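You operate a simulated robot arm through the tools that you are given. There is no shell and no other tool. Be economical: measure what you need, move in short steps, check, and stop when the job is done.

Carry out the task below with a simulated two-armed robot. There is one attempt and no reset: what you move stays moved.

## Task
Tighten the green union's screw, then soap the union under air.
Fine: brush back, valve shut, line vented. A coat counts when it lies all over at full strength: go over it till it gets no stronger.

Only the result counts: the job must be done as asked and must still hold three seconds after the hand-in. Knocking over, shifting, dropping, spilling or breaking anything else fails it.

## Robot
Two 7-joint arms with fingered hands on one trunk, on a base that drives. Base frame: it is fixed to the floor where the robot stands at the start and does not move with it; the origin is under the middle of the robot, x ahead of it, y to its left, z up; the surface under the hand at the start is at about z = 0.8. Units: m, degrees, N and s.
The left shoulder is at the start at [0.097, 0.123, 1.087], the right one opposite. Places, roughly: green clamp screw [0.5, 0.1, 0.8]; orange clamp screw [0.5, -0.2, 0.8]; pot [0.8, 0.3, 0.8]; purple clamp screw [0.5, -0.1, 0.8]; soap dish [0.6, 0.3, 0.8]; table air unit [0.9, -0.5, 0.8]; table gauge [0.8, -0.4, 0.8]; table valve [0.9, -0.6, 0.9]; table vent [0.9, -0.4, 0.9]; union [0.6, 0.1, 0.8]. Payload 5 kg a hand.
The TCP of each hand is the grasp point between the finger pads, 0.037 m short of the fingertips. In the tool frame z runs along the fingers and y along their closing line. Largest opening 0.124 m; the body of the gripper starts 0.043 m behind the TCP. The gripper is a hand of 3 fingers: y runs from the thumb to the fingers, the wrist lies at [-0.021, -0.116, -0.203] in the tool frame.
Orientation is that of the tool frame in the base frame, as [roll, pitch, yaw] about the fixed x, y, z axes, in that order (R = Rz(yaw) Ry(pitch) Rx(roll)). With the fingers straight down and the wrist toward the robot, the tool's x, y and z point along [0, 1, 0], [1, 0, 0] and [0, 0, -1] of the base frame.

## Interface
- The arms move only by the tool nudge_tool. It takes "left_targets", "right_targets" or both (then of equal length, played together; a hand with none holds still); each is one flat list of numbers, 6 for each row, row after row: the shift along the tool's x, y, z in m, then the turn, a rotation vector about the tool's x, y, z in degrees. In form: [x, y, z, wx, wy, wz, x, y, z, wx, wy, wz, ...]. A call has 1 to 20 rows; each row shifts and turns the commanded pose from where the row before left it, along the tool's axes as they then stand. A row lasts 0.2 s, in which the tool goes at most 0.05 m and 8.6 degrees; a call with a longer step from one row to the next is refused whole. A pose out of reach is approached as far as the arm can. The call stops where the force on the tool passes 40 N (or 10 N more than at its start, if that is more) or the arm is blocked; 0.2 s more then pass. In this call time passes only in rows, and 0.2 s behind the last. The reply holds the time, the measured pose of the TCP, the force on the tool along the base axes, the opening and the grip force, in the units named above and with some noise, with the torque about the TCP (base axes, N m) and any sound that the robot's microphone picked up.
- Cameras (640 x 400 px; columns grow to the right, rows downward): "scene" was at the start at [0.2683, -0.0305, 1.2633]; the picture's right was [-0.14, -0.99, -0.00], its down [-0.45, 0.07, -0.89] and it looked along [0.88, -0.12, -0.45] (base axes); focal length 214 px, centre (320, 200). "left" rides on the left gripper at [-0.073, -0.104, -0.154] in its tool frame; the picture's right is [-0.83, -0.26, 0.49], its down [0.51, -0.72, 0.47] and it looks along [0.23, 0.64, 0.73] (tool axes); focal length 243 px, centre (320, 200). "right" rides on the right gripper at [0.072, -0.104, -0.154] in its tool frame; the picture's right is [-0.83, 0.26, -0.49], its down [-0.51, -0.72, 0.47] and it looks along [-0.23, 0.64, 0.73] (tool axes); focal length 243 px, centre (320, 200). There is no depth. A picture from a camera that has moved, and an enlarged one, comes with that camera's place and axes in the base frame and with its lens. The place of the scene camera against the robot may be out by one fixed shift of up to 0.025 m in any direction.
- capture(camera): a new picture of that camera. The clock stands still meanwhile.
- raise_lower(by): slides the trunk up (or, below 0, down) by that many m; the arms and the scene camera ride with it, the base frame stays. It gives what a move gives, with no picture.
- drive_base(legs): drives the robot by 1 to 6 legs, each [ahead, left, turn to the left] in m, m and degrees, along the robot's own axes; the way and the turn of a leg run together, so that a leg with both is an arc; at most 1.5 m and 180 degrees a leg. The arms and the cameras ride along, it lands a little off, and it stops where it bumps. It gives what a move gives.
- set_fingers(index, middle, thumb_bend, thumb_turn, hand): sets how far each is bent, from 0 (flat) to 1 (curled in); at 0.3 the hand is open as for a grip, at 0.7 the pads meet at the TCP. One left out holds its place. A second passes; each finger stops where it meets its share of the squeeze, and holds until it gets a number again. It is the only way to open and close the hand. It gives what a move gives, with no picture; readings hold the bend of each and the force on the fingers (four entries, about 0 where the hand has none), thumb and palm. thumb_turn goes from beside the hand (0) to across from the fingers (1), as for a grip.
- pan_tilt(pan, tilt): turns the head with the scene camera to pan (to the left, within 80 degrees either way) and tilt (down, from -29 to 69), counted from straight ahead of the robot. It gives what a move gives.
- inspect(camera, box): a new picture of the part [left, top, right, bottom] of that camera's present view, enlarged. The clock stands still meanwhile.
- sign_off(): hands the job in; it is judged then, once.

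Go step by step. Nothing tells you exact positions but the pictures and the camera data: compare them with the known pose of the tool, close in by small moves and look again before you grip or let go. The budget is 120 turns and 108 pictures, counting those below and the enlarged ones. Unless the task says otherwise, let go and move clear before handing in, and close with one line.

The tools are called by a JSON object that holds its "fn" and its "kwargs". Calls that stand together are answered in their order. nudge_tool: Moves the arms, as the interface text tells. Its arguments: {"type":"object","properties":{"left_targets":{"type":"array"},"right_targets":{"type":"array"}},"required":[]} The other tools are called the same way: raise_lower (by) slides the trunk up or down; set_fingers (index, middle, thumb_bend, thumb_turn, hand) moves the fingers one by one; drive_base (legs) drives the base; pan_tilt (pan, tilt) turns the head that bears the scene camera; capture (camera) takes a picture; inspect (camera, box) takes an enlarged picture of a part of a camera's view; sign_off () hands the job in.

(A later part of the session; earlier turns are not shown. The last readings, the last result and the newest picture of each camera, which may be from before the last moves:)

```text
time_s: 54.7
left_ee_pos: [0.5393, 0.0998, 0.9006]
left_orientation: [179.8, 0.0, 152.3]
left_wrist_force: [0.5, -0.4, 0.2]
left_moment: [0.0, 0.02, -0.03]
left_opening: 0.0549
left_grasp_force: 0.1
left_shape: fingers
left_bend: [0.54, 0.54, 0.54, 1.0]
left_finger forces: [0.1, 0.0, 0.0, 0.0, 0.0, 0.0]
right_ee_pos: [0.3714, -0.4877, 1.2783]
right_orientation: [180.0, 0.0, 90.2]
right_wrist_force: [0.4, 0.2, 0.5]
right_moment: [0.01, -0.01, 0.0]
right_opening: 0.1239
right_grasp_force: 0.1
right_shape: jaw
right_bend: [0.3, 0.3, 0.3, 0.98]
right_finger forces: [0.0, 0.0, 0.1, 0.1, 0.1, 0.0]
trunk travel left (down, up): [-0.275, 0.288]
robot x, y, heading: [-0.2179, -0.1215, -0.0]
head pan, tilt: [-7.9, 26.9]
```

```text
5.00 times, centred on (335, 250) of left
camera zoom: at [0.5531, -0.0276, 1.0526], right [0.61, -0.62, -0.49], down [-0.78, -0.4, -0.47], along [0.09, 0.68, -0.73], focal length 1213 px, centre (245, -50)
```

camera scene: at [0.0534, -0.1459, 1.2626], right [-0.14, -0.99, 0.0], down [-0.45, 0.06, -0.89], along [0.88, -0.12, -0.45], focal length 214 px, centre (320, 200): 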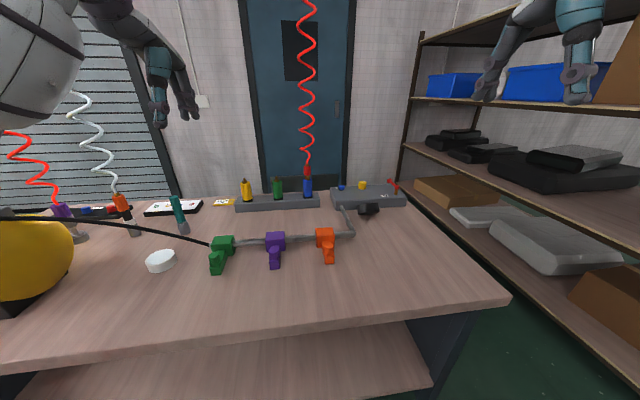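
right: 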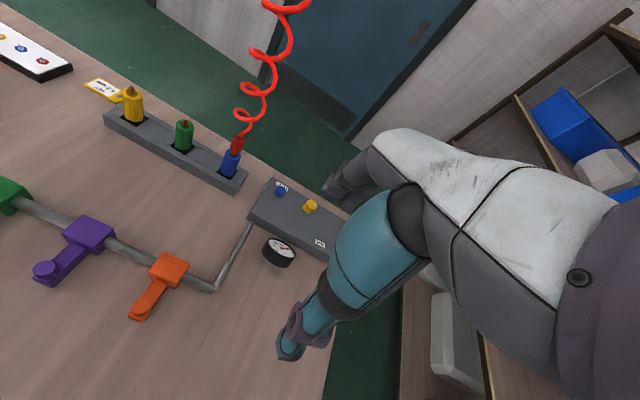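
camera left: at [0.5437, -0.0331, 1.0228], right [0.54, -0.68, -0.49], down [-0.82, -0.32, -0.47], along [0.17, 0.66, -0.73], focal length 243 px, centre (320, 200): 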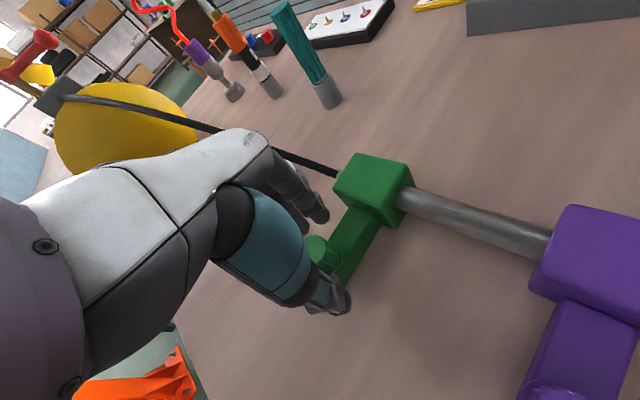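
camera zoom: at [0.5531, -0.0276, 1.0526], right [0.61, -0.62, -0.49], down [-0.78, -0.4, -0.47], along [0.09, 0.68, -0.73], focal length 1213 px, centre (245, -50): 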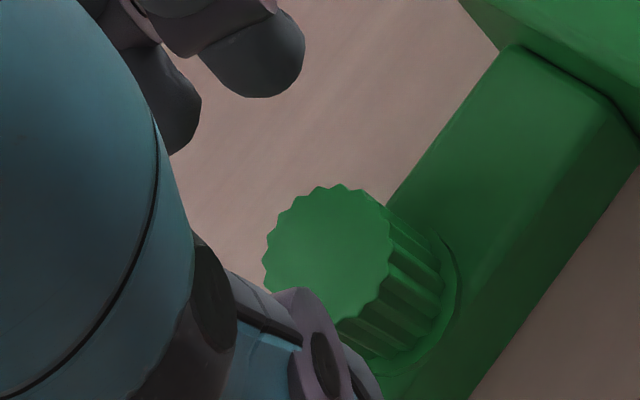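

The flutes shifted, so the knob does still move. I'll recentre to the earlier best spot (0.5405, 0.0955) and do another stroke.

{"fn": "nudge_tool", "kwargs": {"left_targets": [-0.0032, -0.0034, 0.015, 0, 0, 0, 0, 0, 0.013, 0, 0, 0]}}

{"fn": "set_fingers", "kwargs": {"hand": "left", "index": 0.75, "middle": 0.75, "thumb_bend": 0.72}}

{"fn": "set_fingers", "kwargs": {"hand": "left", "index": 1.0, "middle": 1.0, "thumb_bend": 1.0}}

{"fn": "nudge_tool", "kwargs": {"left_targets": [0, 0, 0, 0, 0, 6, 0, 0, 0, 0, 0, 6, 0, 0, 0, 0, 0, 6, 0, 0, 0, 0, 0, 6]}}

{"fn": "nudge_tool", "kwargs": {"left_targets": [0, 0, 0, 0, 0, 6, 0, 0, 0, 0, 0, 6, 0, 0, 0, 0, 0, 6, 0, 0, 0, 0, 0, 6, 0, 0, 0, 0, 0, 6]}}

```text
time_s: 55.3
left_ee_pos: [0.5389, 0.0958, 0.8712]
left_orientation: [179.6, 0.0, 152.1]
left_wrist_force: [0.1, -0.4, -0.1]
left_moment: [0.01, 0.04, 0.01]
left_opening: 0.0551
left_grasp_force: 0.0
left_shape: fingers
left_bend: [0.54, 0.54, 0.54, 1.0]
left_finger forces: [0.0, 0.0, 0.0, 0.0, 0.0, 0.0]
right_ee_pos: [0.3721, -0.4861, 1.2779]
right_orientation: [180.0, 0.0, 90.1]
right_wrist_force: [0.4, 0.2, -0.9]
right_moment: [0.02, -0.03, 0.02]
right_opening: 0.1238
right_grasp_force: 0.1
right_shape: jaw
right_bend: [0.3, 0.3, 0.3, 0.98]
right_finger forces: [0.1, 0.1, 0.1, 0.1, 0.0, 0.0]
trunk travel left (down, up): [-0.275, 0.288]
robot x, y, heading: [-0.2132, -0.1211, 0.1]
head pan, tilt: [-7.9, 26.9]
```

```text
time_s: 56.3
left_ee_pos: [0.5381, 0.0957, 0.8701]
left_orientation: [179.8, -0.1, 152.2]
left_wrist_force: [-7.2, 3.7, -5.9]
left_moment: [-0.04, 0.2, 0.01]
left_opening: 0.0267
left_grasp_force: 17.5
left_shape: fingers
left_bend: [0.63, 0.73, 0.64, 1.0]
left_finger forces: [9.7, 11.4, 0.0, 0.1, 13.9, 0.0]
right_ee_pos: [0.3711, -0.4847, 1.2783]
right_orientation: [-180.0, 0.0, 90.1]
right_wrist_force: [0.4, 0.4, -0.3]
right_moment: [0.0, 0.0, 0.01]
right_opening: 0.1237
right_grasp_force: 0.0
right_shape: jaw
right_bend: [0.3, 0.3, 0.3, 0.98]
right_finger forces: [0.0, 0.0, 0.1, 0.1, 0.0, 0.1]
trunk travel left (down, up): [-0.275, 0.288]
robot x, y, heading: [-0.2192, -0.1183, 0.3]
head pan, tilt: [-7.9, 26.9]
```

```text
time_s: 57.3
left_ee_pos: [0.5378, 0.0967, 0.8704]
left_orientation: [179.8, 0.0, 152.2]
left_wrist_force: [-16.9, 8.1, -16.3]
left_moment: [0.36, 0.33, 0.05]
left_opening: 0.0262
left_grasp_force: 24.5
left_shape: fingers
left_bend: [0.64, 0.73, 0.64, 1.0]
left_finger forces: [13.0, 15.2, 0.0, 0.1, 20.6, 0.1]
right_ee_pos: [0.3711, -0.4851, 1.2778]
right_orientation: [179.9, 0.2, 90.1]
right_wrist_force: [1.5, 0.5, -0.4]
right_moment: [-0.03, -0.01, -0.01]
right_opening: 0.1239
right_grasp_force: 0.0
right_shape: jaw
right_bend: [0.3, 0.3, 0.3, 0.98]
right_finger forces: [0.0, 0.0, 0.0, 0.0, 0.1, 0.0]
trunk travel left (down, up): [-0.275, 0.288]
robot x, y, heading: [-0.2198, -0.1221, 0.1]
head pan, tilt: [-7.9, 26.9]
```

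```text
time_s: 58.3
left_ee_pos: [0.5398, 0.0965, 0.8712]
left_orientation: [180.0, -0.2, 128.1]
left_wrist_force: [-17.8, 11.3, -24.3]
left_moment: [0.27, 0.19, 0.17]
left_opening: 0.0254
left_grasp_force: 27.3
left_shape: fingers
left_bend: [0.63, 0.73, 0.64, 0.99]
left_finger forces: [10.8, 23.7, 0.0, 0.1, 20.0, 0.0]
right_ee_pos: [0.3719, -0.4839, 1.2785]
right_orientation: [180.0, 0.2, 90.1]
right_wrist_force: [0.4, 0.6, -0.4]
right_moment: [0.03, -0.01, -0.01]
right_opening: 0.1236
right_grasp_force: 0.1
right_shape: jaw
right_bend: [0.3, 0.3, 0.3, 0.98]
right_finger forces: [0.0, 0.1, 0.1, 0.1, 0.0, 0.0]
trunk travel left (down, up): [-0.275, 0.288]
robot x, y, heading: [-0.2191, -0.1197, -0.2]
head pan, tilt: [-7.9, 26.9]
```

```text
time_s: 59.5
left_ee_pos: [0.5415, 0.0972, 0.8702]
left_orientation: [179.9, -0.2, 98.1]
left_wrist_force: [-8.7, 9.5, -20.8]
left_moment: [0.0, -0.11, 0.32]
left_opening: 0.0241
left_grasp_force: 30.7
left_shape: fingers
left_bend: [0.62, 0.74, 0.66, 0.96]
left_finger forces: [15.3, 24.2, 0.1, 0.0, 22.0, 0.0]
right_ee_pos: [0.3716, -0.4842, 1.2773]
right_orientation: [-180.0, 0.1, 90.0]
right_wrist_force: [0.5, -0.3, 0.1]
right_moment: [0.0, -0.03, 0.01]
right_opening: 0.1239
right_grasp_force: 0.1
right_shape: jaw
right_bend: [0.3, 0.3, 0.3, 0.98]
right_finger forces: [0.0, 0.0, 0.0, 0.1, 0.0, 0.0]
trunk travel left (down, up): [-0.275, 0.288]
robot x, y, heading: [-0.2244, -0.119, 0.2]
head pan, tilt: [-7.9, 26.9]
```

{"fn": "nudge_tool", "kwargs": {"left_targets": [0, 0, 0, 0, 0, 6, 0, 0, 0, 0, 0, 6, 0, 0, 0, 0, 0, 6, 0, 0, 0, 0, 0, 6, 0, 0, 0, 0, 0, 6]}}

{"fn": "nudge_tool", "kwargs": {"left_targets": [0, 0, 0, 0, 0, 6, 0, 0, 0, 0, 0, 6, 0, 0, 0, 0, 0, 6, 0, 0, 0, 0, 0, 6, 0, 0, 0, 0, 0, 6]}}

{"fn": "nudge_tool", "kwargs": {"left_targets": [0, 0, 0, 0, 0, 6, 0, 0, 0, 0, 0, 6, 0, 0, 0, 0, 0, 6, 0, 0, 0, 0, 0, 6, 0, 0, 0, 0, 0, 6]}}

{"fn": "inspect", "kwargs": {"camera": "left", "box": [270, 140, 430, 340]}}

```text
time_s: 60.7
left_ee_pos: [0.5407, 0.0975, 0.8708]
left_orientation: [180.0, -0.2, 68.1]
left_wrist_force: [-0.7, 11.8, -17.2]
left_moment: [-0.18, -0.28, 0.51]
left_opening: 0.0219
left_grasp_force: 37.5
left_shape: fingers
left_bend: [0.61, 0.74, 0.68, 0.95]
left_finger forces: [21.7, 28.6, 0.0, 0.0, 24.0, 0.1]
right_ee_pos: [0.3731, -0.4848, 1.2772]
right_orientation: [180.0, 0.1, 90.1]
right_wrist_force: [-0.3, -0.6, -0.4]
right_moment: [-0.01, 0.01, -0.02]
right_opening: 0.1237
right_grasp_force: 0.1
right_shape: jaw
right_bend: [0.3, 0.3, 0.3, 0.98]
right_finger forces: [0.0, 0.1, 0.0, 0.0, 0.0, 0.0]
trunk travel left (down, up): [-0.275, 0.288]
robot x, y, heading: [-0.2193, -0.1209, -0.1]
head pan, tilt: [-7.9, 26.9]
```

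```text
time_s: 61.9
left_ee_pos: [0.5433, 0.0962, 0.8693]
left_orientation: [-179.9, -0.1, 38.2]
left_wrist_force: [10.4, 9.9, -18.3]
left_moment: [-0.25, -0.21, 0.64]
left_opening: 0.0186
left_grasp_force: 42.0
left_shape: fingers
left_bend: [0.6, 0.75, 0.71, 0.93]
left_finger forces: [14.5, 40.4, 0.1, 0.1, 29.9, 0.0]
right_ee_pos: [0.3757, -0.4846, 1.2769]
right_orientation: [-180.0, 0.0, 90.1]
right_wrist_force: [0.2, -0.2, 0.2]
right_moment: [0.0, 0.0, 0.04]
right_opening: 0.1237
right_grasp_force: 0.0
right_shape: jaw
right_bend: [0.3, 0.3, 0.3, 0.98]
right_finger forces: [0.1, 0.1, 0.0, 0.1, 0.0, 0.1]
trunk travel left (down, up): [-0.275, 0.288]
robot x, y, heading: [-0.2175, -0.1213, -0.1]
head pan, tilt: [-7.9, 26.9]
```

```text
time_s: 63.1
left_ee_pos: [0.5358, 0.0931, 0.8745]
left_orientation: [-179.8, -0.4, 8.1]
left_wrist_force: [-18.6, -14.8, 13.0]
left_moment: [-0.55, -0.07, 0.07]
left_opening: 0.0062
left_grasp_force: 27.3
left_shape: fingers
left_bend: [0.63, 0.77, 0.73, 0.96]
left_finger forces: [10.8, 24.3, 0.0, 0.1, 19.6, 0.0]
right_ee_pos: [0.3674, -0.4888, 1.2785]
right_orientation: [179.7, -0.1, 90.0]
right_wrist_force: [-0.1, 0.0, 0.1]
right_moment: [0.01, 0.0, 0.0]
right_opening: 0.1238
right_grasp_force: 0.0
right_shape: jaw
right_bend: [0.3, 0.3, 0.3, 0.98]
right_finger forces: [0.0, 0.0, 0.0, 0.0, 0.1, 0.0]
trunk travel left (down, up): [-0.275, 0.288]
robot x, y, heading: [-0.2192, -0.1192, -0.0]
head pan, tilt: [-7.9, 26.9]
```

```text
2.00 times, centred on (350, 240) of left
camera zoom: at [0.4488, 0.1858, 1.028], right [-0.86, 0.15, -0.5], down [0.4, 0.79, -0.47], along [0.32, -0.6, -0.73], focal length 485 px, centre (260, 120)
```

zoom: 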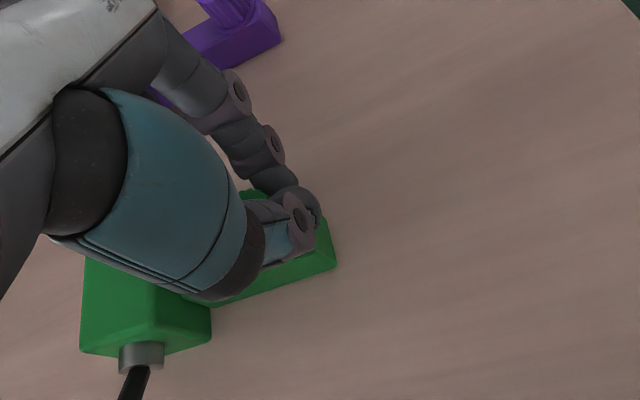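

The grip slipped off at about 0.65 N m. I'll open, lift and compare the green knob with the others.

{"fn": "set_fingers", "kwargs": {"hand": "left", "index": 0.5, "middle": 0.5, "thumb_bend": 0.5, "thumb_turn": 1.0}}

{"fn": "nudge_tool", "kwargs": {"left_targets": [0, 0, -0.04, 0, 0, -8, 0, 0, -0.04, 0, 0, -8, 0, 0, -0.03, 0, 0, -8, 0, 0, 0, 0, 0, -8, 0, 0, 0, 0, 0, -8, 0, 0, 0, 0, 0, -8, 0, 0, 0, 0, 0, -8, 0, 0, 0, 0, 0, -8, 0, 0, 0, 0, 0, -8, 0, 0, 0, 0, 0, -8, 0, 0, 0, 0, 0, -8, 0, 0, 0, 0, 0, -8, 0, 0, 0, 0, 0, -8, 0, 0, 0, 0, 0, -8, 0, 0, 0, 0, 0, -8, 0, 0, 0, 0, 0, -8, 0, 0, 0, 0, 0, -8]}}

{"fn": "inspect", "kwargs": {"camera": "scene", "box": [190, 220, 350, 290]}}

{"fn": "inspect", "kwargs": {"camera": "scene", "box": [204, 240, 244, 270]}}

```text
time_s: 64.1
left_ee_pos: [0.5392, 0.0953, 0.8724]
left_orientation: [-179.8, -0.3, 8.2]
left_wrist_force: [11.6, 6.0, 22.9]
left_moment: [-0.2, -0.49, 0.21]
left_opening: 0.0671
left_grasp_force: 13.4
left_shape: fingers
left_bend: [0.5, 0.82, 0.5, 1.0]
left_finger forces: [0.0, 25.5, 0.0, 0.1, 0.0, 0.1]
right_ee_pos: [0.3705, -0.4869, 1.2787]
right_orientation: [179.9, 0.0, 90.1]
right_wrist_force: [-0.2, -0.4, 0.4]
right_moment: [-0.03, -0.02, -0.02]
right_opening: 0.1236
right_grasp_force: 0.0
right_shape: jaw
right_bend: [0.3, 0.3, 0.3, 0.98]
right_finger forces: [0.0, 0.0, 0.0, 0.0, 0.0, 0.1]
trunk travel left (down, up): [-0.275, 0.288]
robot x, y, heading: [-0.2189, -0.1217, 0.2]
head pan, tilt: [-7.9, 26.9]
```

```text
time_s: 67.7
left_ee_pos: [0.539, 0.0938, 0.9814]
left_orientation: [179.6, 0.1, 144.3]
left_wrist_force: [0.5, -0.9, -0.1]
left_moment: [-0.01, 0.05, -0.04]
left_opening: 0.0671
left_grasp_force: 0.0
left_shape: fingers
left_bend: [0.5, 0.5, 0.5, 1.0]
left_finger forces: [0.0, 0.0, 0.0, 0.0, 0.1, 0.0]
right_ee_pos: [0.3712, -0.4867, 1.2768]
right_orientation: [179.9, 0.0, 90.1]
right_wrist_force: [0.0, -0.6, 0.0]
right_moment: [0.03, 0.0, 0.01]
right_opening: 0.124
right_grasp_force: 0.0
right_shape: jaw
right_bend: [0.3, 0.3, 0.3, 0.98]
right_finger forces: [0.0, 0.0, 0.0, 0.0, 0.1, 0.0]
trunk travel left (down, up): [-0.275, 0.288]
robot x, y, heading: [-0.2182, -0.122, 0.0]
head pan, tilt: [-7.9, 26.9]
```

```text
4.00 times, centred on (270, 255) of scene
camera zoom: at [0.0527, -0.1466, 1.2628], right [-0.14, -0.99, 0.0], down [-0.45, 0.06, -0.89], along [0.88, -0.12, -0.45], focal length 858 px, centre (520, -20)
```

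zoom: 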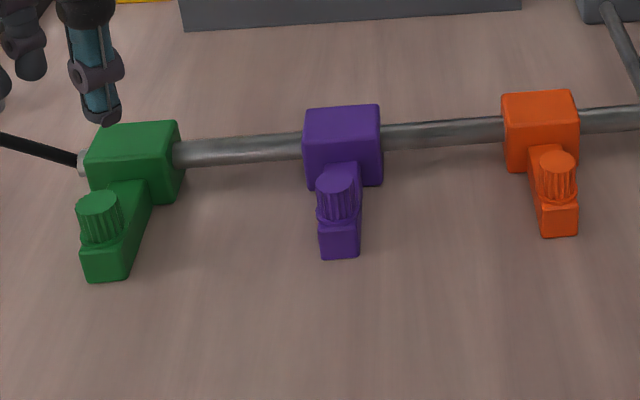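

```text
13.33 times, centred on (224, 255) of scene
camera zoom: at [0.0527, -0.1466, 1.2628], right [-0.14, -0.99, 0.0], down [-0.45, 0.06, -0.89], along [0.88, -0.12, -0.45], focal length 2860 px, centre (1600, -533)
```

zoom: 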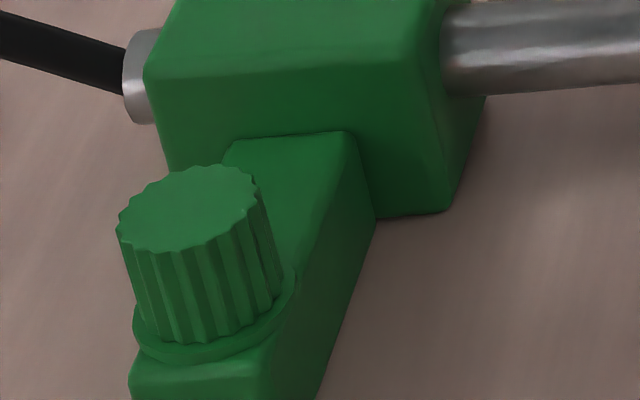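

The knob sits slightly lower and resists at the grip's limit, so the screw looks tight. The real test is whether it hisses under air. I'll lift the left hand clear and drive so the right hand reaches the air unit.

{"fn": "nudge_tool", "kwargs": {"left_targets": [0, 0, -0.045, 0, 0, 8, 0, 0, -0.045, 0, 0, 8, 0, 0, -0.045, 0, 0, 8, 0, 0, -0.045, 0, 0, 8, 0, 0, -0.04, 0, 0, 8, 0, 0, 0, 0, 0, 8, 0, 0, 0, 0, 0, 6]}}

{"fn": "drive_base", "kwargs": {"legs": [[0.25, -0.18, 0]]}}

{"fn": "capture", "kwargs": {"camera": "right"}}

{"fn": "capture", "kwargs": {"camera": "scene"}}

```text
time_s: 69.3
left_ee_pos: [0.5389, 0.095, 1.2032]
left_orientation: [179.9, -0.1, 90.0]
left_wrist_force: [0.1, -0.2, 0.4]
left_moment: [0.0, 0.0, 0.0]
left_opening: 0.0667
left_grasp_force: 0.0
left_shape: fingers
left_bend: [0.5, 0.5, 0.5, 1.0]
left_finger forces: [0.0, 0.0, 0.0, 0.0, 0.0, 0.0]
right_ee_pos: [0.3716, -0.4872, 1.2776]
right_orientation: [180.0, -0.1, 90.1]
right_wrist_force: [0.7, -0.8, 0.2]
right_moment: [0.03, 0.01, -0.02]
right_opening: 0.1238
right_grasp_force: 0.1
right_shape: jaw
right_bend: [0.3, 0.3, 0.3, 0.98]
right_finger forces: [0.0, 0.1, 0.1, 0.0, 0.0, 0.0]
trunk travel left (down, up): [-0.275, 0.288]
robot x, y, heading: [-0.2143, -0.1189, 0.1]
head pan, tilt: [-7.9, 26.9]
```

```text
time_s: 71.5
left_ee_pos: [0.7909, -0.0802, 1.2018]
left_orientation: [179.9, -0.1, 90.3]
left_wrist_force: [-0.1, -1.2, -0.1]
left_moment: [0.02, -0.02, -0.04]
left_opening: 0.0668
left_grasp_force: 0.1
left_shape: fingers
left_bend: [0.5, 0.5, 0.5, 1.0]
left_finger forces: [0.0, 0.0, 0.0, 0.0, 0.0, 0.1]
right_ee_pos: [0.6243, -0.6624, 1.2795]
right_orientation: [179.9, 0.1, 90.2]
right_wrist_force: [0.2, 0.5, 0.1]
right_moment: [-0.01, 0.0, -0.01]
right_opening: 0.1238
right_grasp_force: 0.0
right_shape: jaw
right_bend: [0.3, 0.3, 0.3, 0.98]
right_finger forces: [0.0, 0.0, 0.0, 0.1, 0.0, 0.1]
trunk travel left (down, up): [-0.275, 0.288]
robot x, y, heading: [0.0342, -0.3002, 0.1]
head pan, tilt: [-7.9, 26.9]
```

```text
58 pictures are left
camera right: at [0.5197, -0.5899, 1.4314], right [0.26, -0.83, 0.49], down [-0.72, -0.51, -0.47], along [0.64, -0.23, -0.73], focal length 243 px, centre (320, 200)
```

right: 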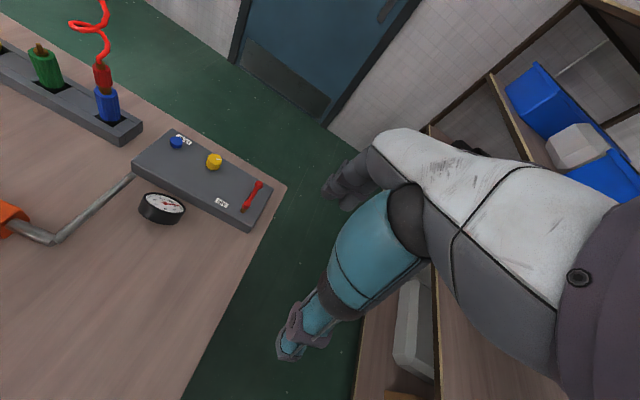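

```text
57 pictures are left
camera scene: at [0.3053, -0.3219, 1.263], right [-0.13, -0.99, 0.0], down [-0.45, 0.06, -0.89], along [0.88, -0.12, -0.45], focal length 214 px, centre (320, 200)
```

scene: 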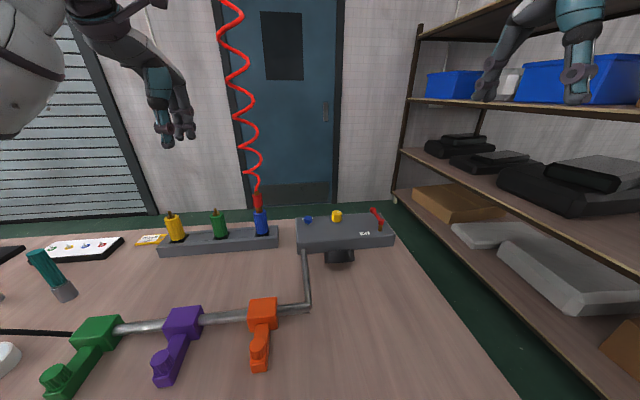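

{"fn": "inspect", "kwargs": {"camera": "right", "box": [130, 115, 290, 235]}}

{"fn": "inspect", "kwargs": {"camera": "scene", "box": [290, 195, 410, 270]}}

```text
3.33 times, centred on (210, 175) of right
camera zoom: at [0.5197, -0.5899, 1.4314], right [0.26, -0.83, 0.49], down [-0.72, -0.51, -0.47], along [0.64, -0.23, -0.73], focal length 809 px, centre (687, 283)
```

zoom: 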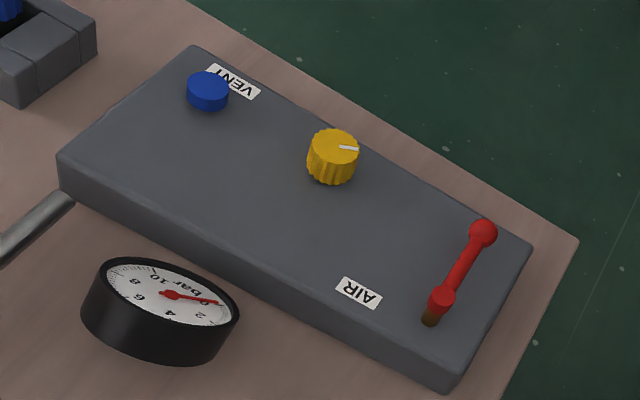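

```text
5.33 times, centred on (350, 232) of scene
camera zoom: at [0.3053, -0.3219, 1.263], right [-0.13, -0.99, 0.0], down [-0.45, 0.06, -0.89], along [0.88, -0.12, -0.45], focal length 1144 px, centre (160, 27)
```

zoom: 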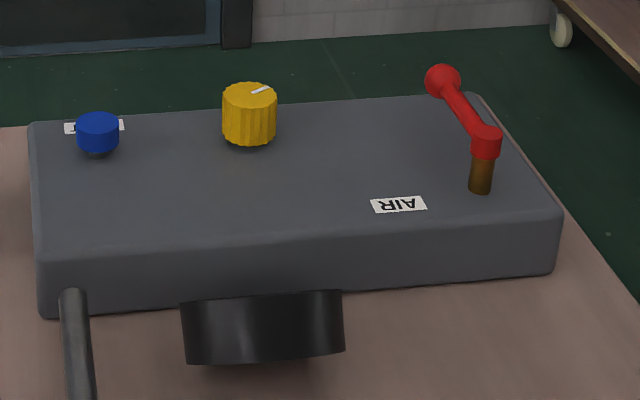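

The red lever pivots at about (0.846, −0.583), points away from me, and the AIR label lies a quarter turn to the left of it. I'll close the right hand into a poker and bring it near the lever's outer side.

{"fn": "set_fingers", "kwargs": {"hand": "right", "index": 0.68, "middle": 0.68, "thumb_bend": 0.68, "thumb_turn": 1.0}}

{"fn": "nudge_tool", "kwargs": {"right_targets": [0.003, 0.037, 0.04, 0, 0, 0, 0.003, 0.037, 0.025, 0, 0, 0, 0.003, 0.03, 0.04, 0, 0, 0, 0.003, 0.03, 0.04, 0, 0, 0, 0.003, 0.03, 0.04, 0, 0, 0, 0.003, 0.03, 0.04, 0, 0, 0, 0.003, 0.03, 0.025, 0, 0, 0, 0, 0.024, 0.025, 0, 0, 0, 0, 0.024, 0.02, 0, 0, 0]}}

{"fn": "capture", "kwargs": {"camera": "right"}}

{"fn": "inspect", "kwargs": {"camera": "scene", "box": [290, 140, 450, 260]}}

```text
time_s: 72.5
left_ee_pos: [0.7916, -0.0811, 1.2028]
left_orientation: [179.9, -0.2, 90.3]
left_wrist_force: [-0.5, 0.5, 0.5]
left_moment: [-0.01, -0.02, 0.01]
left_opening: 0.0672
left_grasp_force: 0.1
left_shape: fingers
left_bend: [0.5, 0.5, 0.5, 1.0]
left_finger forces: [0.0, 0.0, 0.1, 0.1, 0.0, 0.1]
right_ee_pos: [0.6244, -0.6618, 1.2782]
right_orientation: [179.9, 0.0, 90.2]
right_wrist_force: [0.2, 0.5, -0.1]
right_moment: [0.01, 0.01, 0.01]
right_opening: 0.0135
right_grasp_force: 0.0
right_shape: fingers
right_bend: [0.68, 0.68, 0.68, 1.0]
right_finger forces: [0.0, 0.0, 0.0, 0.0, 0.0, 0.0]
trunk travel left (down, up): [-0.275, 0.288]
robot x, y, heading: [0.0359, -0.2985, -0.1]
head pan, tilt: [-7.9, 26.9]
```

```text
refused: row 1 steps farther than a row can; nothing moved
```

```text
54 pictures are left
camera right: at [0.52, -0.5901, 1.4311], right [0.26, -0.83, 0.49], down [-0.72, -0.51, -0.47], along [0.64, -0.23, -0.73], focal length 243 px, centre (320, 200)
```

right: 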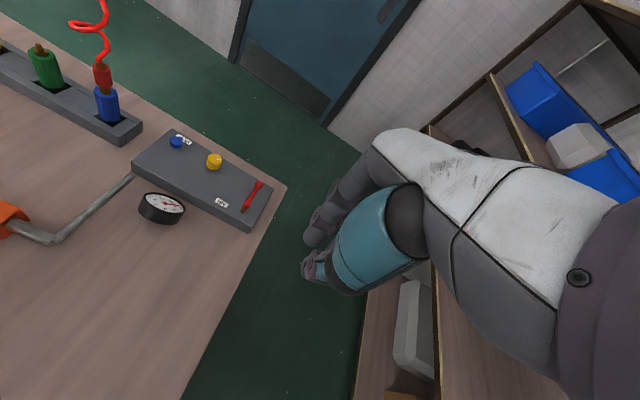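

```text
3.33 times, centred on (370, 200) of scene
camera zoom: at [0.3056, -0.3221, 1.2629], right [-0.13, -0.99, 0.0], down [-0.45, 0.06, -0.89], along [0.88, -0.12, -0.45], focal length 715 px, centre (153, 200)
```

zoom: 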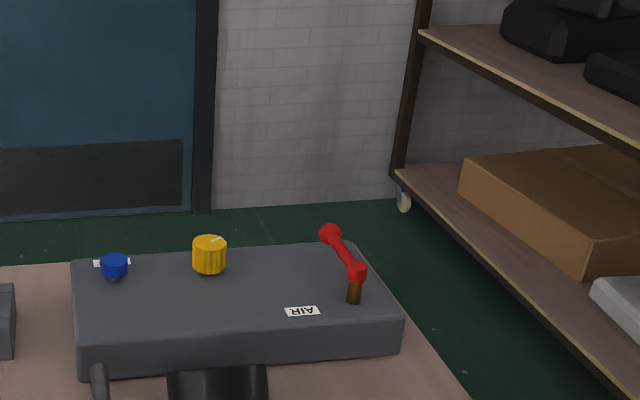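

The step was too long and was refused; I'll use shorter rows.

{"fn": "nudge_tool", "kwargs": {"right_targets": [0.0025, 0.0227, 0.0232, 0, 0, 0, 0.0025, 0.0227, 0.0232, 0, 0, 0, 0.0025, 0.0227, 0.0232, 0, 0, 0, 0.0025, 0.0227, 0.0232, 0, 0, 0, 0.0025, 0.0227, 0.0232, 0, 0, 0, 0.0025, 0.0227, 0.0232, 0, 0, 0, 0.0025, 0.0227, 0.0232, 0, 0, 0, 0.0025, 0.0227, 0.0232, 0, 0, 0, 0.0025, 0.0227, 0.0232, 0, 0, 0, 0.0025, 0.0227, 0.0232, 0, 0, 0, 0.0025, 0.0227, 0.0232, 0, 0, 0, 0.0025, 0.0227, 0.0232, 0, 0, 0]}}

{"fn": "capture", "kwargs": {"camera": "right"}}

{"fn": "inspect", "kwargs": {"camera": "scene", "box": [290, 140, 450, 260]}}

```text
time_s: 75.1
left_ee_pos: [0.7933, -0.0808, 1.2024]
left_orientation: [179.9, -0.2, 90.3]
left_wrist_force: [0.5, 0.0, 0.8]
left_moment: [0.02, 0.04, -0.01]
left_opening: 0.0667
left_grasp_force: 0.1
left_shape: fingers
left_bend: [0.5, 0.5, 0.5, 1.0]
left_finger forces: [0.0, 0.1, 0.1, 0.1, 0.1, 0.0]
right_ee_pos: [0.8985, -0.632, 0.9989]
right_orientation: [180.0, 0.0, 90.2]
right_wrist_force: [0.2, 0.0, 0.1]
right_moment: [0.04, 0.0, 0.01]
right_opening: 0.0131
right_grasp_force: 0.1
right_shape: fingers
right_bend: [0.68, 0.68, 0.68, 1.0]
right_finger forces: [0.0, 0.0, 0.0, 0.0, 0.0, 0.0]
trunk travel left (down, up): [-0.275, 0.288]
robot x, y, heading: [0.0356, -0.3009, 0.0]
head pan, tilt: [-7.9, 26.9]
```

```text
52 pictures are left
camera right: at [0.7939, -0.5592, 1.1521], right [0.26, -0.83, 0.49], down [-0.72, -0.51, -0.47], along [0.64, -0.23, -0.73], focal length 243 px, centre (320, 200)
```

right: 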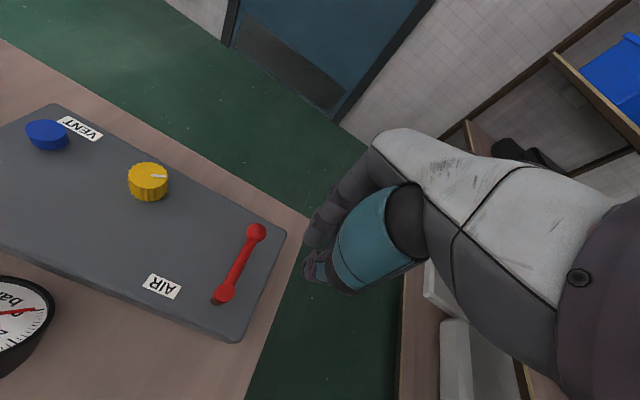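

```text
3.33 times, centred on (370, 200) of scene
camera zoom: at [0.307, -0.3223, 1.2625], right [-0.13, -0.99, 0.0], down [-0.45, 0.06, -0.89], along [0.88, -0.12, -0.45], focal length 715 px, centre (153, 200)
```

zoom: 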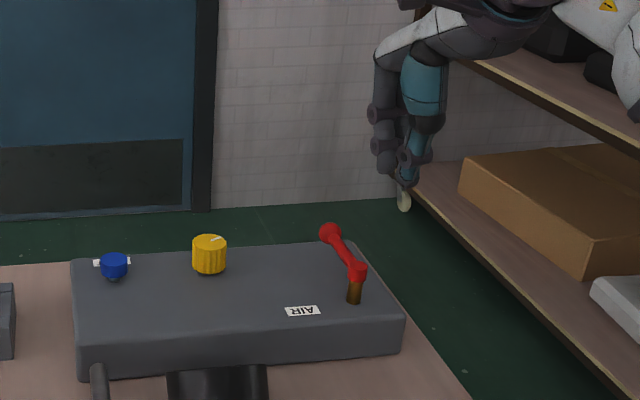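

{"fn": "nudge_tool", "kwargs": {"right_targets": [0, 0, 0.035, 0, 0, 0, 0, 0, 0.03, 0, 0, 0]}}

{"fn": "inspect", "kwargs": {"camera": "scene", "box": [330, 180, 410, 240]}}

{"fn": "inspect", "kwargs": {"camera": "right", "box": [190, 160, 370, 340]}}

```text
time_s: 75.7
left_ee_pos: [0.7915, -0.0812, 1.2004]
left_orientation: [179.9, -0.2, 90.3]
left_wrist_force: [0.7, -0.2, 0.1]
left_moment: [-0.02, -0.03, 0.01]
left_opening: 0.0671
left_grasp_force: 0.1
left_shape: fingers
left_bend: [0.5, 0.5, 0.5, 1.0]
left_finger forces: [0.0, 0.1, 0.0, 0.0, 0.1, 0.1]
right_ee_pos: [0.8955, -0.6319, 0.9336]
right_orientation: [-180.0, 0.0, 90.2]
right_wrist_force: [-0.3, -0.5, -0.3]
right_moment: [-0.01, 0.04, -0.01]
right_opening: 0.0134
right_grasp_force: 0.0
right_shape: fingers
right_bend: [0.68, 0.68, 0.68, 1.0]
right_finger forces: [0.1, 0.0, 0.0, 0.1, 0.1, 0.1]
trunk travel left (down, up): [-0.275, 0.288]
robot x, y, heading: [0.0349, -0.2955, 0.1]
head pan, tilt: [-7.9, 26.9]
```

```text
6.67 times, centred on (370, 210) of scene
camera zoom: at [0.3064, -0.3225, 1.2627], right [-0.13, -0.99, 0.0], down [-0.45, 0.06, -0.89], along [0.88, -0.12, -0.45], focal length 1430 px, centre (-13, 133)
```

zoom: 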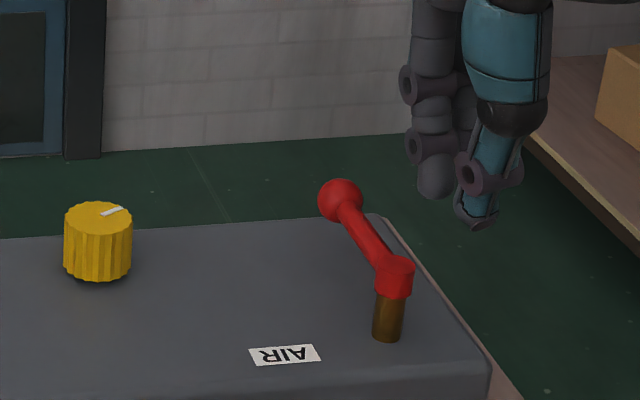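

```text
2.22 times, centred on (280, 250) of right
camera zoom: at [0.7915, -0.5597, 1.0871], right [0.26, -0.83, 0.49], down [-0.72, -0.51, -0.47], along [0.64, -0.23, -0.73], focal length 539 px, centre (409, 89)
```

zoom: 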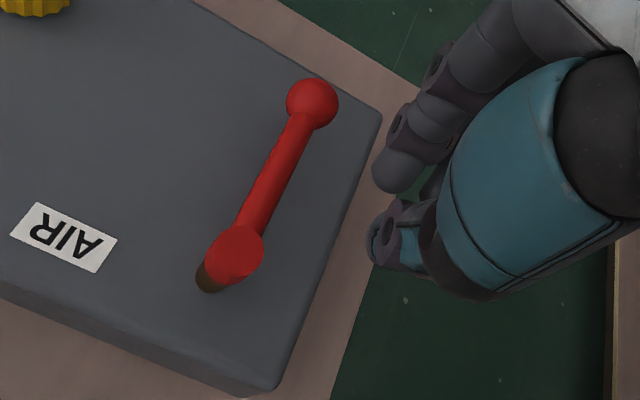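

Tips need to be slightly lower, then I sweep the lever toward the AIR label along its arc.

{"fn": "nudge_tool", "kwargs": {"right_targets": [0, 0, 0.015, 0, 0, 0, 0.009, 0.0055, 0, 0, 0, 0, 0.011, 0.006, 0, 0, 0, 0, 0.011, 0.006, 0, 0, 0, 0, 0.013, 0.0015, 0, 0, 0, 0, 0.013, 0.0015, 0, 0, 0, 0]}}

{"fn": "inspect", "kwargs": {"camera": "scene", "box": [330, 180, 410, 240]}}

```text
time_s: 77.0
left_ee_pos: [0.7924, -0.0875, 1.2023]
left_orientation: [180.0, -0.3, 89.9]
left_wrist_force: [0.7, 0.6, 0.7]
left_moment: [0.0, -0.01, -0.02]
left_opening: 0.0667
left_grasp_force: 0.1
left_shape: fingers
left_bend: [0.5, 0.5, 0.5, 1.0]
left_finger forces: [0.0, 0.0, 0.0, 0.0, 0.1, 0.0]
right_ee_pos: [0.9143, -0.6054, 0.9196]
right_orientation: [180.0, 0.6, 89.0]
right_wrist_force: [-5.2, -18.3, 2.2]
right_moment: [-0.61, 0.15, -0.19]
right_opening: 0.0072
right_grasp_force: 9.3
right_shape: fingers
right_bend: [0.7, 0.68, 0.68, 1.0]
right_finger forces: [19.2, 0.0, 0.0, 0.1, 0.0, 0.0]
trunk travel left (down, up): [-0.275, 0.288]
robot x, y, heading: [0.0335, -0.2963, -0.3]
head pan, tilt: [-7.9, 26.9]
stopped in row 6 (right hand): the force on the tool passed its limit at 46 N (the readings are from after the stop); the commanded pose is now the measured one
```

```text
6.67 times, centred on (370, 210) of scene
camera zoom: at [0.305, -0.3254, 1.2629], right [-0.14, -0.99, 0.0], down [-0.45, 0.06, -0.89], along [0.88, -0.12, -0.45], focal length 1430 px, centre (-13, 133)
```

zoom: 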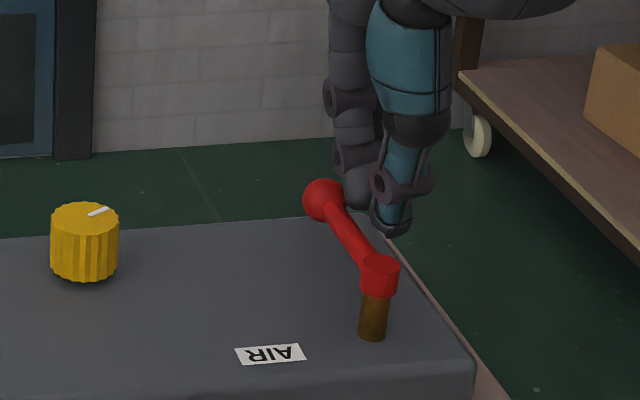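

It's blocked that way, so the lever must go the other way. I'll lift, cross to the other side and push outward.

{"fn": "nudge_tool", "kwargs": {"right_targets": [-0.01, 0, 0, 0, 0, 0, 0, 0, -0.04, 0, 0, 0, 0, 0, -0.03, 0, 0, 0, 0.04, -0.006, 0, 0, 0, 0, 0.04, -0.007, 0, 0, 0, 0, 0.017, 0, 0, 0, 0, 0]}}

{"fn": "nudge_tool", "kwargs": {"right_targets": [0, 0, 0.035, 0, 0, 0, 0, 0, 0.035, 0, 0, 0]}}

{"fn": "inspect", "kwargs": {"camera": "scene", "box": [330, 180, 410, 240]}}

```text
time_s: 78.4
left_ee_pos: [0.7941, -0.086, 1.2018]
left_orientation: [179.8, -0.2, 90.0]
left_wrist_force: [0.4, -0.4, -0.4]
left_moment: [-0.02, 0.0, 0.02]
left_opening: 0.0669
left_grasp_force: 0.1
left_shape: fingers
left_bend: [0.5, 0.5, 0.5, 1.0]
left_finger forces: [0.0, 0.0, 0.1, 0.1, 0.0, 0.1]
right_ee_pos: [0.9028, -0.5114, 0.9908]
right_orientation: [180.0, 0.4, 89.2]
right_wrist_force: [-0.6, -0.1, 0.6]
right_moment: [0.0, -0.02, -0.03]
right_opening: 0.0129
right_grasp_force: 0.1
right_shape: fingers
right_bend: [0.68, 0.68, 0.68, 1.0]
right_finger forces: [0.1, 0.0, 0.1, 0.1, 0.1, 0.1]
trunk travel left (down, up): [-0.275, 0.288]
robot x, y, heading: [0.0358, -0.3011, -0.1]
head pan, tilt: [-7.9, 26.9]
```

```text
time_s: 79.0
left_ee_pos: [0.7939, -0.0854, 1.2016]
left_orientation: [180.0, -0.2, 90.0]
left_wrist_force: [-1.2, -0.1, -0.6]
left_moment: [-0.02, 0.03, 0.01]
left_opening: 0.067
left_grasp_force: 0.1
left_shape: fingers
left_bend: [0.5, 0.5, 0.5, 1.0]
left_finger forces: [0.0, 0.0, 0.0, 0.0, 0.0, 0.1]
right_ee_pos: [0.9035, -0.5127, 0.9192]
right_orientation: [-180.0, 0.4, 89.4]
right_wrist_force: [0.9, -0.3, -0.3]
right_moment: [0.02, -0.02, 0.01]
right_opening: 0.0129
right_grasp_force: 0.0
right_shape: fingers
right_bend: [0.68, 0.68, 0.68, 1.0]
right_finger forces: [0.0, 0.0, 0.1, 0.1, 0.0, 0.0]
trunk travel left (down, up): [-0.275, 0.288]
robot x, y, heading: [0.0374, -0.2996, -0.1]
head pan, tilt: [-7.9, 26.9]
```

```text
6.67 times, centred on (370, 210) of scene
camera zoom: at [0.3064, -0.3245, 1.2626], right [-0.14, -0.99, 0.0], down [-0.45, 0.06, -0.89], along [0.88, -0.12, -0.45], focal length 1430 px, centre (-13, 133)
```

zoom: 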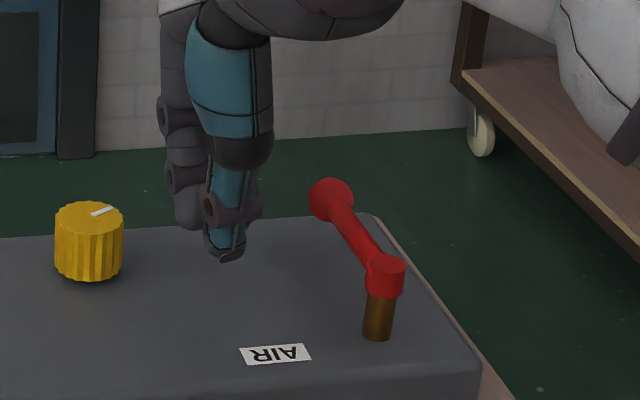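

{"fn": "nudge_tool", "kwargs": {"right_targets": [-0.013, 0, 0, 0, 0, 0, -0.012, 0, 0, 0, 0, 0, -0.01, 0.005, 0, 0, 0, 0, -0.01, 0.006, 0, 0, 0, 0, -0.014, 0.002, 0, 0, 0, 0, -0.013, 0.002, 0, 0, 0, 0]}}

{"fn": "inspect", "kwargs": {"camera": "scene", "box": [330, 180, 410, 240]}}

```text
time_s: 80.4
left_ee_pos: [0.7928, -0.0841, 1.2017]
left_orientation: [179.9, -0.1, 90.0]
left_wrist_force: [-0.1, 0.5, -0.4]
left_moment: [0.0, 0.01, 0.03]
left_opening: 0.067
left_grasp_force: 0.0
left_shape: fingers
left_bend: [0.5, 0.5, 0.5, 1.0]
left_finger forces: [0.0, 0.0, 0.1, 0.1, 0.1, 0.0]
right_ee_pos: [0.9186, -0.5849, 0.9212]
right_orientation: [180.0, 0.5, 89.4]
right_wrist_force: [-0.7, 1.7, 1.1]
right_moment: [0.01, -0.01, -0.01]
right_opening: 0.0129
right_grasp_force: 0.4
right_shape: fingers
right_bend: [0.68, 0.68, 0.68, 1.0]
right_finger forces: [0.0, 0.9, 0.0, 0.0, 0.0, 0.0]
trunk travel left (down, up): [-0.275, 0.288]
robot x, y, heading: [0.0333, -0.2999, -0.2]
head pan, tilt: [-7.9, 26.9]
```

```text
6.67 times, centred on (370, 210) of scene
camera zoom: at [0.3056, -0.3242, 1.2628], right [-0.14, -0.99, 0.0], down [-0.45, 0.06, -0.89], along [0.88, -0.12, -0.45], focal length 1430 px, centre (-13, 133)
```

zoom: 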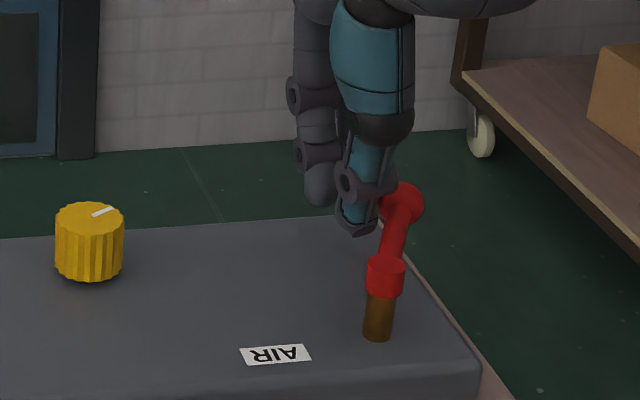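

The lever moves this way. Continuing the arc.

{"fn": "nudge_tool", "kwargs": {"right_targets": [-0.012, -0.002, 0, 0, 0, 0, -0.012, -0.004, 0, 0, 0, 0, -0.011, -0.007, 0, 0, 0, 0, -0.011, -0.009, 0, 0, 0, 0, -0.006, -0.012, 0, 0, 0, 0, -0.002, -0.012, 0, 0, 0, 0]}}

{"fn": "inspect", "kwargs": {"camera": "scene", "box": [330, 180, 410, 240]}}

```text
time_s: 81.8
left_ee_pos: [0.7934, -0.0842, 1.203]
left_orientation: [179.9, -0.3, 90.0]
left_wrist_force: [0.0, -0.3, -0.9]
left_moment: [-0.05, 0.0, -0.01]
left_opening: 0.0667
left_grasp_force: 0.0
left_shape: fingers
left_bend: [0.5, 0.5, 0.5, 1.0]
left_finger forces: [0.0, 0.0, 0.0, 0.0, 0.1, 0.0]
right_ee_pos: [0.8726, -0.6375, 0.9208]
right_orientation: [179.9, 0.4, 89.4]
right_wrist_force: [8.1, 1.2, 5.4]
right_moment: [0.04, -0.21, -0.06]
right_opening: 0.0038
right_grasp_force: 5.0
right_shape: fingers
right_bend: [0.68, 0.68, 0.72, 1.0]
right_finger forces: [0.0, 0.0, 0.0, 0.0, 9.6, 0.0]
trunk travel left (down, up): [-0.275, 0.288]
robot x, y, heading: [0.0342, -0.2984, -0.2]
head pan, tilt: [-7.9, 26.9]
```

```text
6.67 times, centred on (370, 210) of scene
camera zoom: at [0.306, -0.3238, 1.2628], right [-0.14, -0.99, 0.0], down [-0.45, 0.06, -0.89], along [0.88, -0.12, -0.45], focal length 1430 px, centre (-13, 133)
```

zoom: 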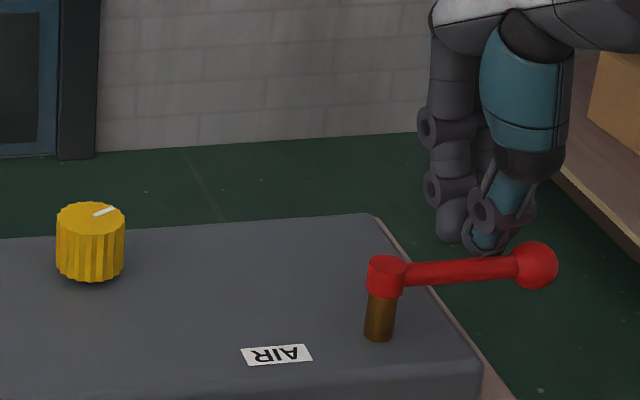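

{"fn": "nudge_tool", "kwargs": {"right_targets": [0, -0.008, 0, 0, 0, 0, 0, -0.006, 0, 0, 0, 0]}}

{"fn": "nudge_tool", "kwargs": {"right_targets": [0, 0.01, 0, 0, 0, 0, 0, 0, -0.04, 0, 0, 0, 0, 0, -0.04, 0, 0, 0, 0.04, -0.01, -0.02, 0, 0, 0, 0.04, -0.01, -0.02, 0, 0, 0, 0.04, -0.01, 0, 0, 0, 0]}}

{"fn": "capture", "kwargs": {"camera": "right"}}

```text
time_s: 82.4
left_ee_pos: [0.7921, -0.0838, 1.2025]
left_orientation: [179.9, -0.1, 90.0]
left_wrist_force: [-1.4, 0.0, 0.0]
left_moment: [-0.01, -0.01, 0.01]
left_opening: 0.0668
left_grasp_force: 0.1
left_shape: fingers
left_bend: [0.5, 0.5, 0.5, 1.0]
left_finger forces: [0.0, 0.0, 0.0, 0.0, 0.0, 0.0]
right_ee_pos: [0.8594, -0.6379, 0.921]
right_orientation: [179.8, 0.5, 89.4]
right_wrist_force: [17.8, -0.1, 12.9]
right_moment: [0.12, -0.62, -0.05]
right_opening: 0.0017
right_grasp_force: 12.7
right_shape: fingers
right_bend: [0.65, 0.67, 0.75, 1.0]
right_finger forces: [0.0, 2.6, 0.1, 0.0, 22.6, 0.0]
trunk travel left (down, up): [-0.275, 0.288]
robot x, y, heading: [0.0366, -0.3018, 0.2]
head pan, tilt: [-7.9, 26.9]
```

```text
time_s: 83.8
left_ee_pos: [0.794, -0.0832, 1.2007]
left_orientation: [180.0, -0.2, 90.0]
left_wrist_force: [0.3, -0.1, -0.3]
left_moment: [-0.04, -0.02, -0.03]
left_opening: 0.0671
left_grasp_force: 0.0
left_shape: fingers
left_bend: [0.5, 0.5, 0.5, 1.0]
left_finger forces: [0.0, 0.0, 0.0, 0.1, 0.1, 0.0]
right_ee_pos: [0.8397, -0.5167, 1.0401]
right_orientation: [-180.0, 0.4, 89.3]
right_wrist_force: [-0.5, -0.2, 1.2]
right_moment: [0.02, -0.01, 0.0]
right_opening: 0.0127
right_grasp_force: 0.1
right_shape: fingers
right_bend: [0.68, 0.68, 0.68, 1.0]
right_finger forces: [0.0, 0.0, 0.1, 0.0, 0.1, 0.1]
trunk travel left (down, up): [-0.275, 0.288]
robot x, y, heading: [0.0332, -0.2977, 0.0]
head pan, tilt: [-7.9, 26.9]
```

```text
44 pictures are left
camera right: at [0.7357, -0.4417, 1.1922], right [0.25, -0.83, 0.5], down [-0.73, -0.5, -0.47], along [0.64, -0.25, -0.73], focal length 243 px, centre (320, 200)
```

right: 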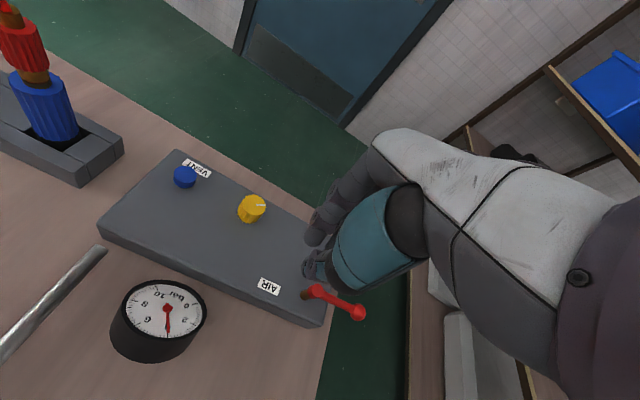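

{"fn": "inspect", "kwargs": {"camera": "right", "box": [100, 270, 220, 360]}}

```text
4.44 times, centred on (160, 315) of right
camera zoom: at [0.7357, -0.4417, 1.1922], right [0.25, -0.83, 0.5], down [-0.73, -0.5, -0.47], along [0.64, -0.25, -0.73], focal length 1078 px, centre (1031, -311)
```

zoom: 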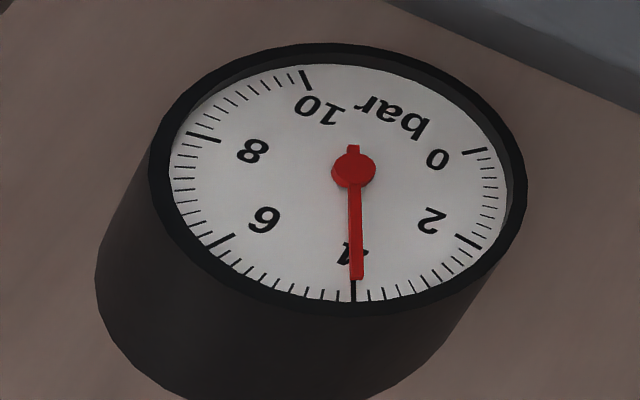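

The gauge stands at exactly 4 bar and there is no hiss, so the union is tight and under air. I'll park the right hand high and drive to reach brush, dish and union with the left hand.

{"fn": "nudge_tool", "kwargs": {"right_targets": [0, -0.025, -0.035, 0, 0, 0, 0, -0.025, -0.035, 0, 0, 0, 0, -0.025, -0.035, 0, 0, 0, 0, -0.025, -0.035, 0, 0, 0, 0, -0.025, -0.035, 0, 0, 0, 0, -0.025, -0.035, 0, 0, 0]}}

{"fn": "drive_base", "kwargs": {"legs": [[-0.114, 0.3, 0]]}}

{"fn": "pan_tilt", "kwargs": {"pan": 15, "tilt": 38}}

{"fn": "capture", "kwargs": {"camera": "scene"}}

{"fn": "capture", "kwargs": {"camera": "left"}}

```text
time_s: 85.2
left_ee_pos: [0.791, -0.0843, 1.2026]
left_orientation: [179.8, -0.1, 90.0]
left_wrist_force: [0.0, -0.1, 0.0]
left_moment: [-0.01, -0.01, -0.03]
left_opening: 0.0673
left_grasp_force: 0.1
left_shape: fingers
left_bend: [0.5, 0.5, 0.5, 1.0]
left_finger forces: [0.0, 0.1, 0.0, 0.1, 0.0, 0.0]
right_ee_pos: [0.6881, -0.5129, 1.2502]
right_orientation: [179.9, 0.5, 89.4]
right_wrist_force: [-0.4, -0.3, -0.1]
right_moment: [-0.02, -0.03, 0.0]
right_opening: 0.0127
right_grasp_force: 0.0
right_shape: fingers
right_bend: [0.68, 0.68, 0.68, 1.0]
right_finger forces: [0.1, 0.1, 0.1, 0.0, 0.0, 0.0]
trunk travel left (down, up): [-0.275, 0.288]
robot x, y, heading: [0.0363, -0.2978, -0.2]
head pan, tilt: [-7.9, 26.9]
```

```text
time_s: 88.4
left_ee_pos: [0.6751, 0.2132, 1.2026]
left_orientation: [179.9, -0.2, 90.0]
left_wrist_force: [0.5, 0.3, -0.1]
left_moment: [0.03, -0.03, 0.01]
left_opening: 0.0672
left_grasp_force: 0.1
left_shape: fingers
left_bend: [0.5, 0.5, 0.5, 1.0]
left_finger forces: [0.0, 0.0, 0.1, 0.1, 0.1, 0.0]
right_ee_pos: [0.5726, -0.2165, 1.2493]
right_orientation: [180.0, 0.4, 89.5]
right_wrist_force: [0.0, 0.2, -0.1]
right_moment: [-0.01, 0.01, -0.01]
right_opening: 0.0127
right_grasp_force: 0.1
right_shape: fingers
right_bend: [0.68, 0.68, 0.68, 1.0]
right_finger forces: [0.0, 0.1, 0.0, 0.0, 0.0, 0.0]
trunk travel left (down, up): [-0.275, 0.288]
robot x, y, heading: [-0.0812, 0.0033, 0.1]
head pan, tilt: [-7.9, 26.9]
```

```text
time_s: 89.2
left_ee_pos: [0.6757, 0.2135, 1.2015]
left_orientation: [179.9, -0.2, 90.0]
left_wrist_force: [0.3, -0.4, 0.1]
left_moment: [-0.02, 0.0, 0.02]
left_opening: 0.0671
left_grasp_force: 0.2
left_shape: fingers
left_bend: [0.5, 0.5, 0.5, 1.0]
left_finger forces: [0.1, 0.1, 0.0, 0.0, 0.0, 0.0]
right_ee_pos: [0.5723, -0.2159, 1.2483]
right_orientation: [-179.9, 0.5, 89.4]
right_wrist_force: [-0.3, -0.1, 0.0]
right_moment: [0.01, 0.01, 0.01]
right_opening: 0.0125
right_grasp_force: 0.1
right_shape: fingers
right_bend: [0.68, 0.68, 0.68, 1.0]
right_finger forces: [0.0, 0.1, 0.0, 0.0, 0.0, 0.0]
trunk travel left (down, up): [-0.275, 0.288]
robot x, y, heading: [-0.081, 0.0001, -0.0]
head pan, tilt: [15.0, 38.0]
```

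```text
42 pictures are left
camera scene: at [0.1812, 0.0088, 1.2456], right [0.26, -0.97, 0.0], down [-0.59, -0.16, -0.79], along [0.76, 0.2, -0.62], focal length 214 px, centre (320, 200)
```

scene: 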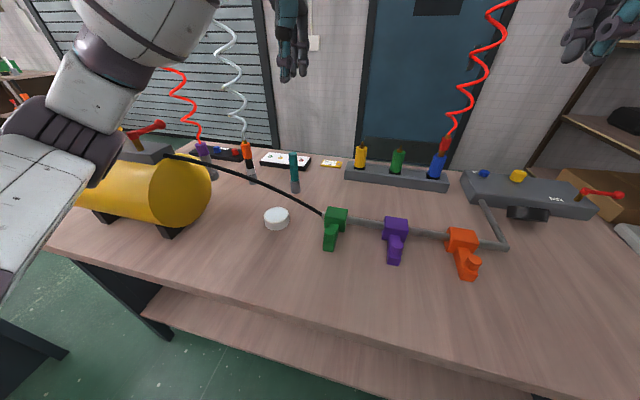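

```text
41 pictures are left
camera left: at [0.5698, 0.1399, 1.3547], right [-0.26, -0.83, -0.5], down [-0.72, 0.51, -0.47], along [0.64, 0.23, -0.73], focal length 243 px, centre (320, 200)
```

left: 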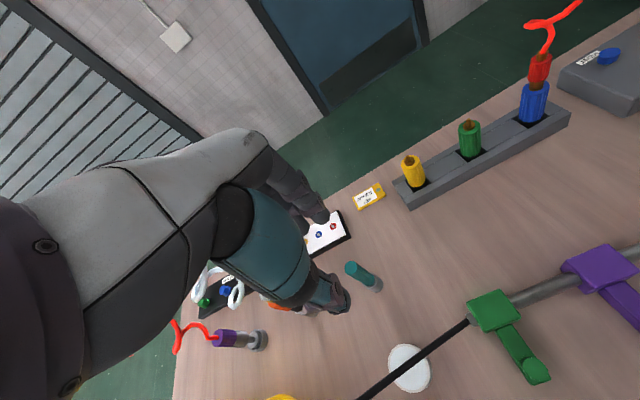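

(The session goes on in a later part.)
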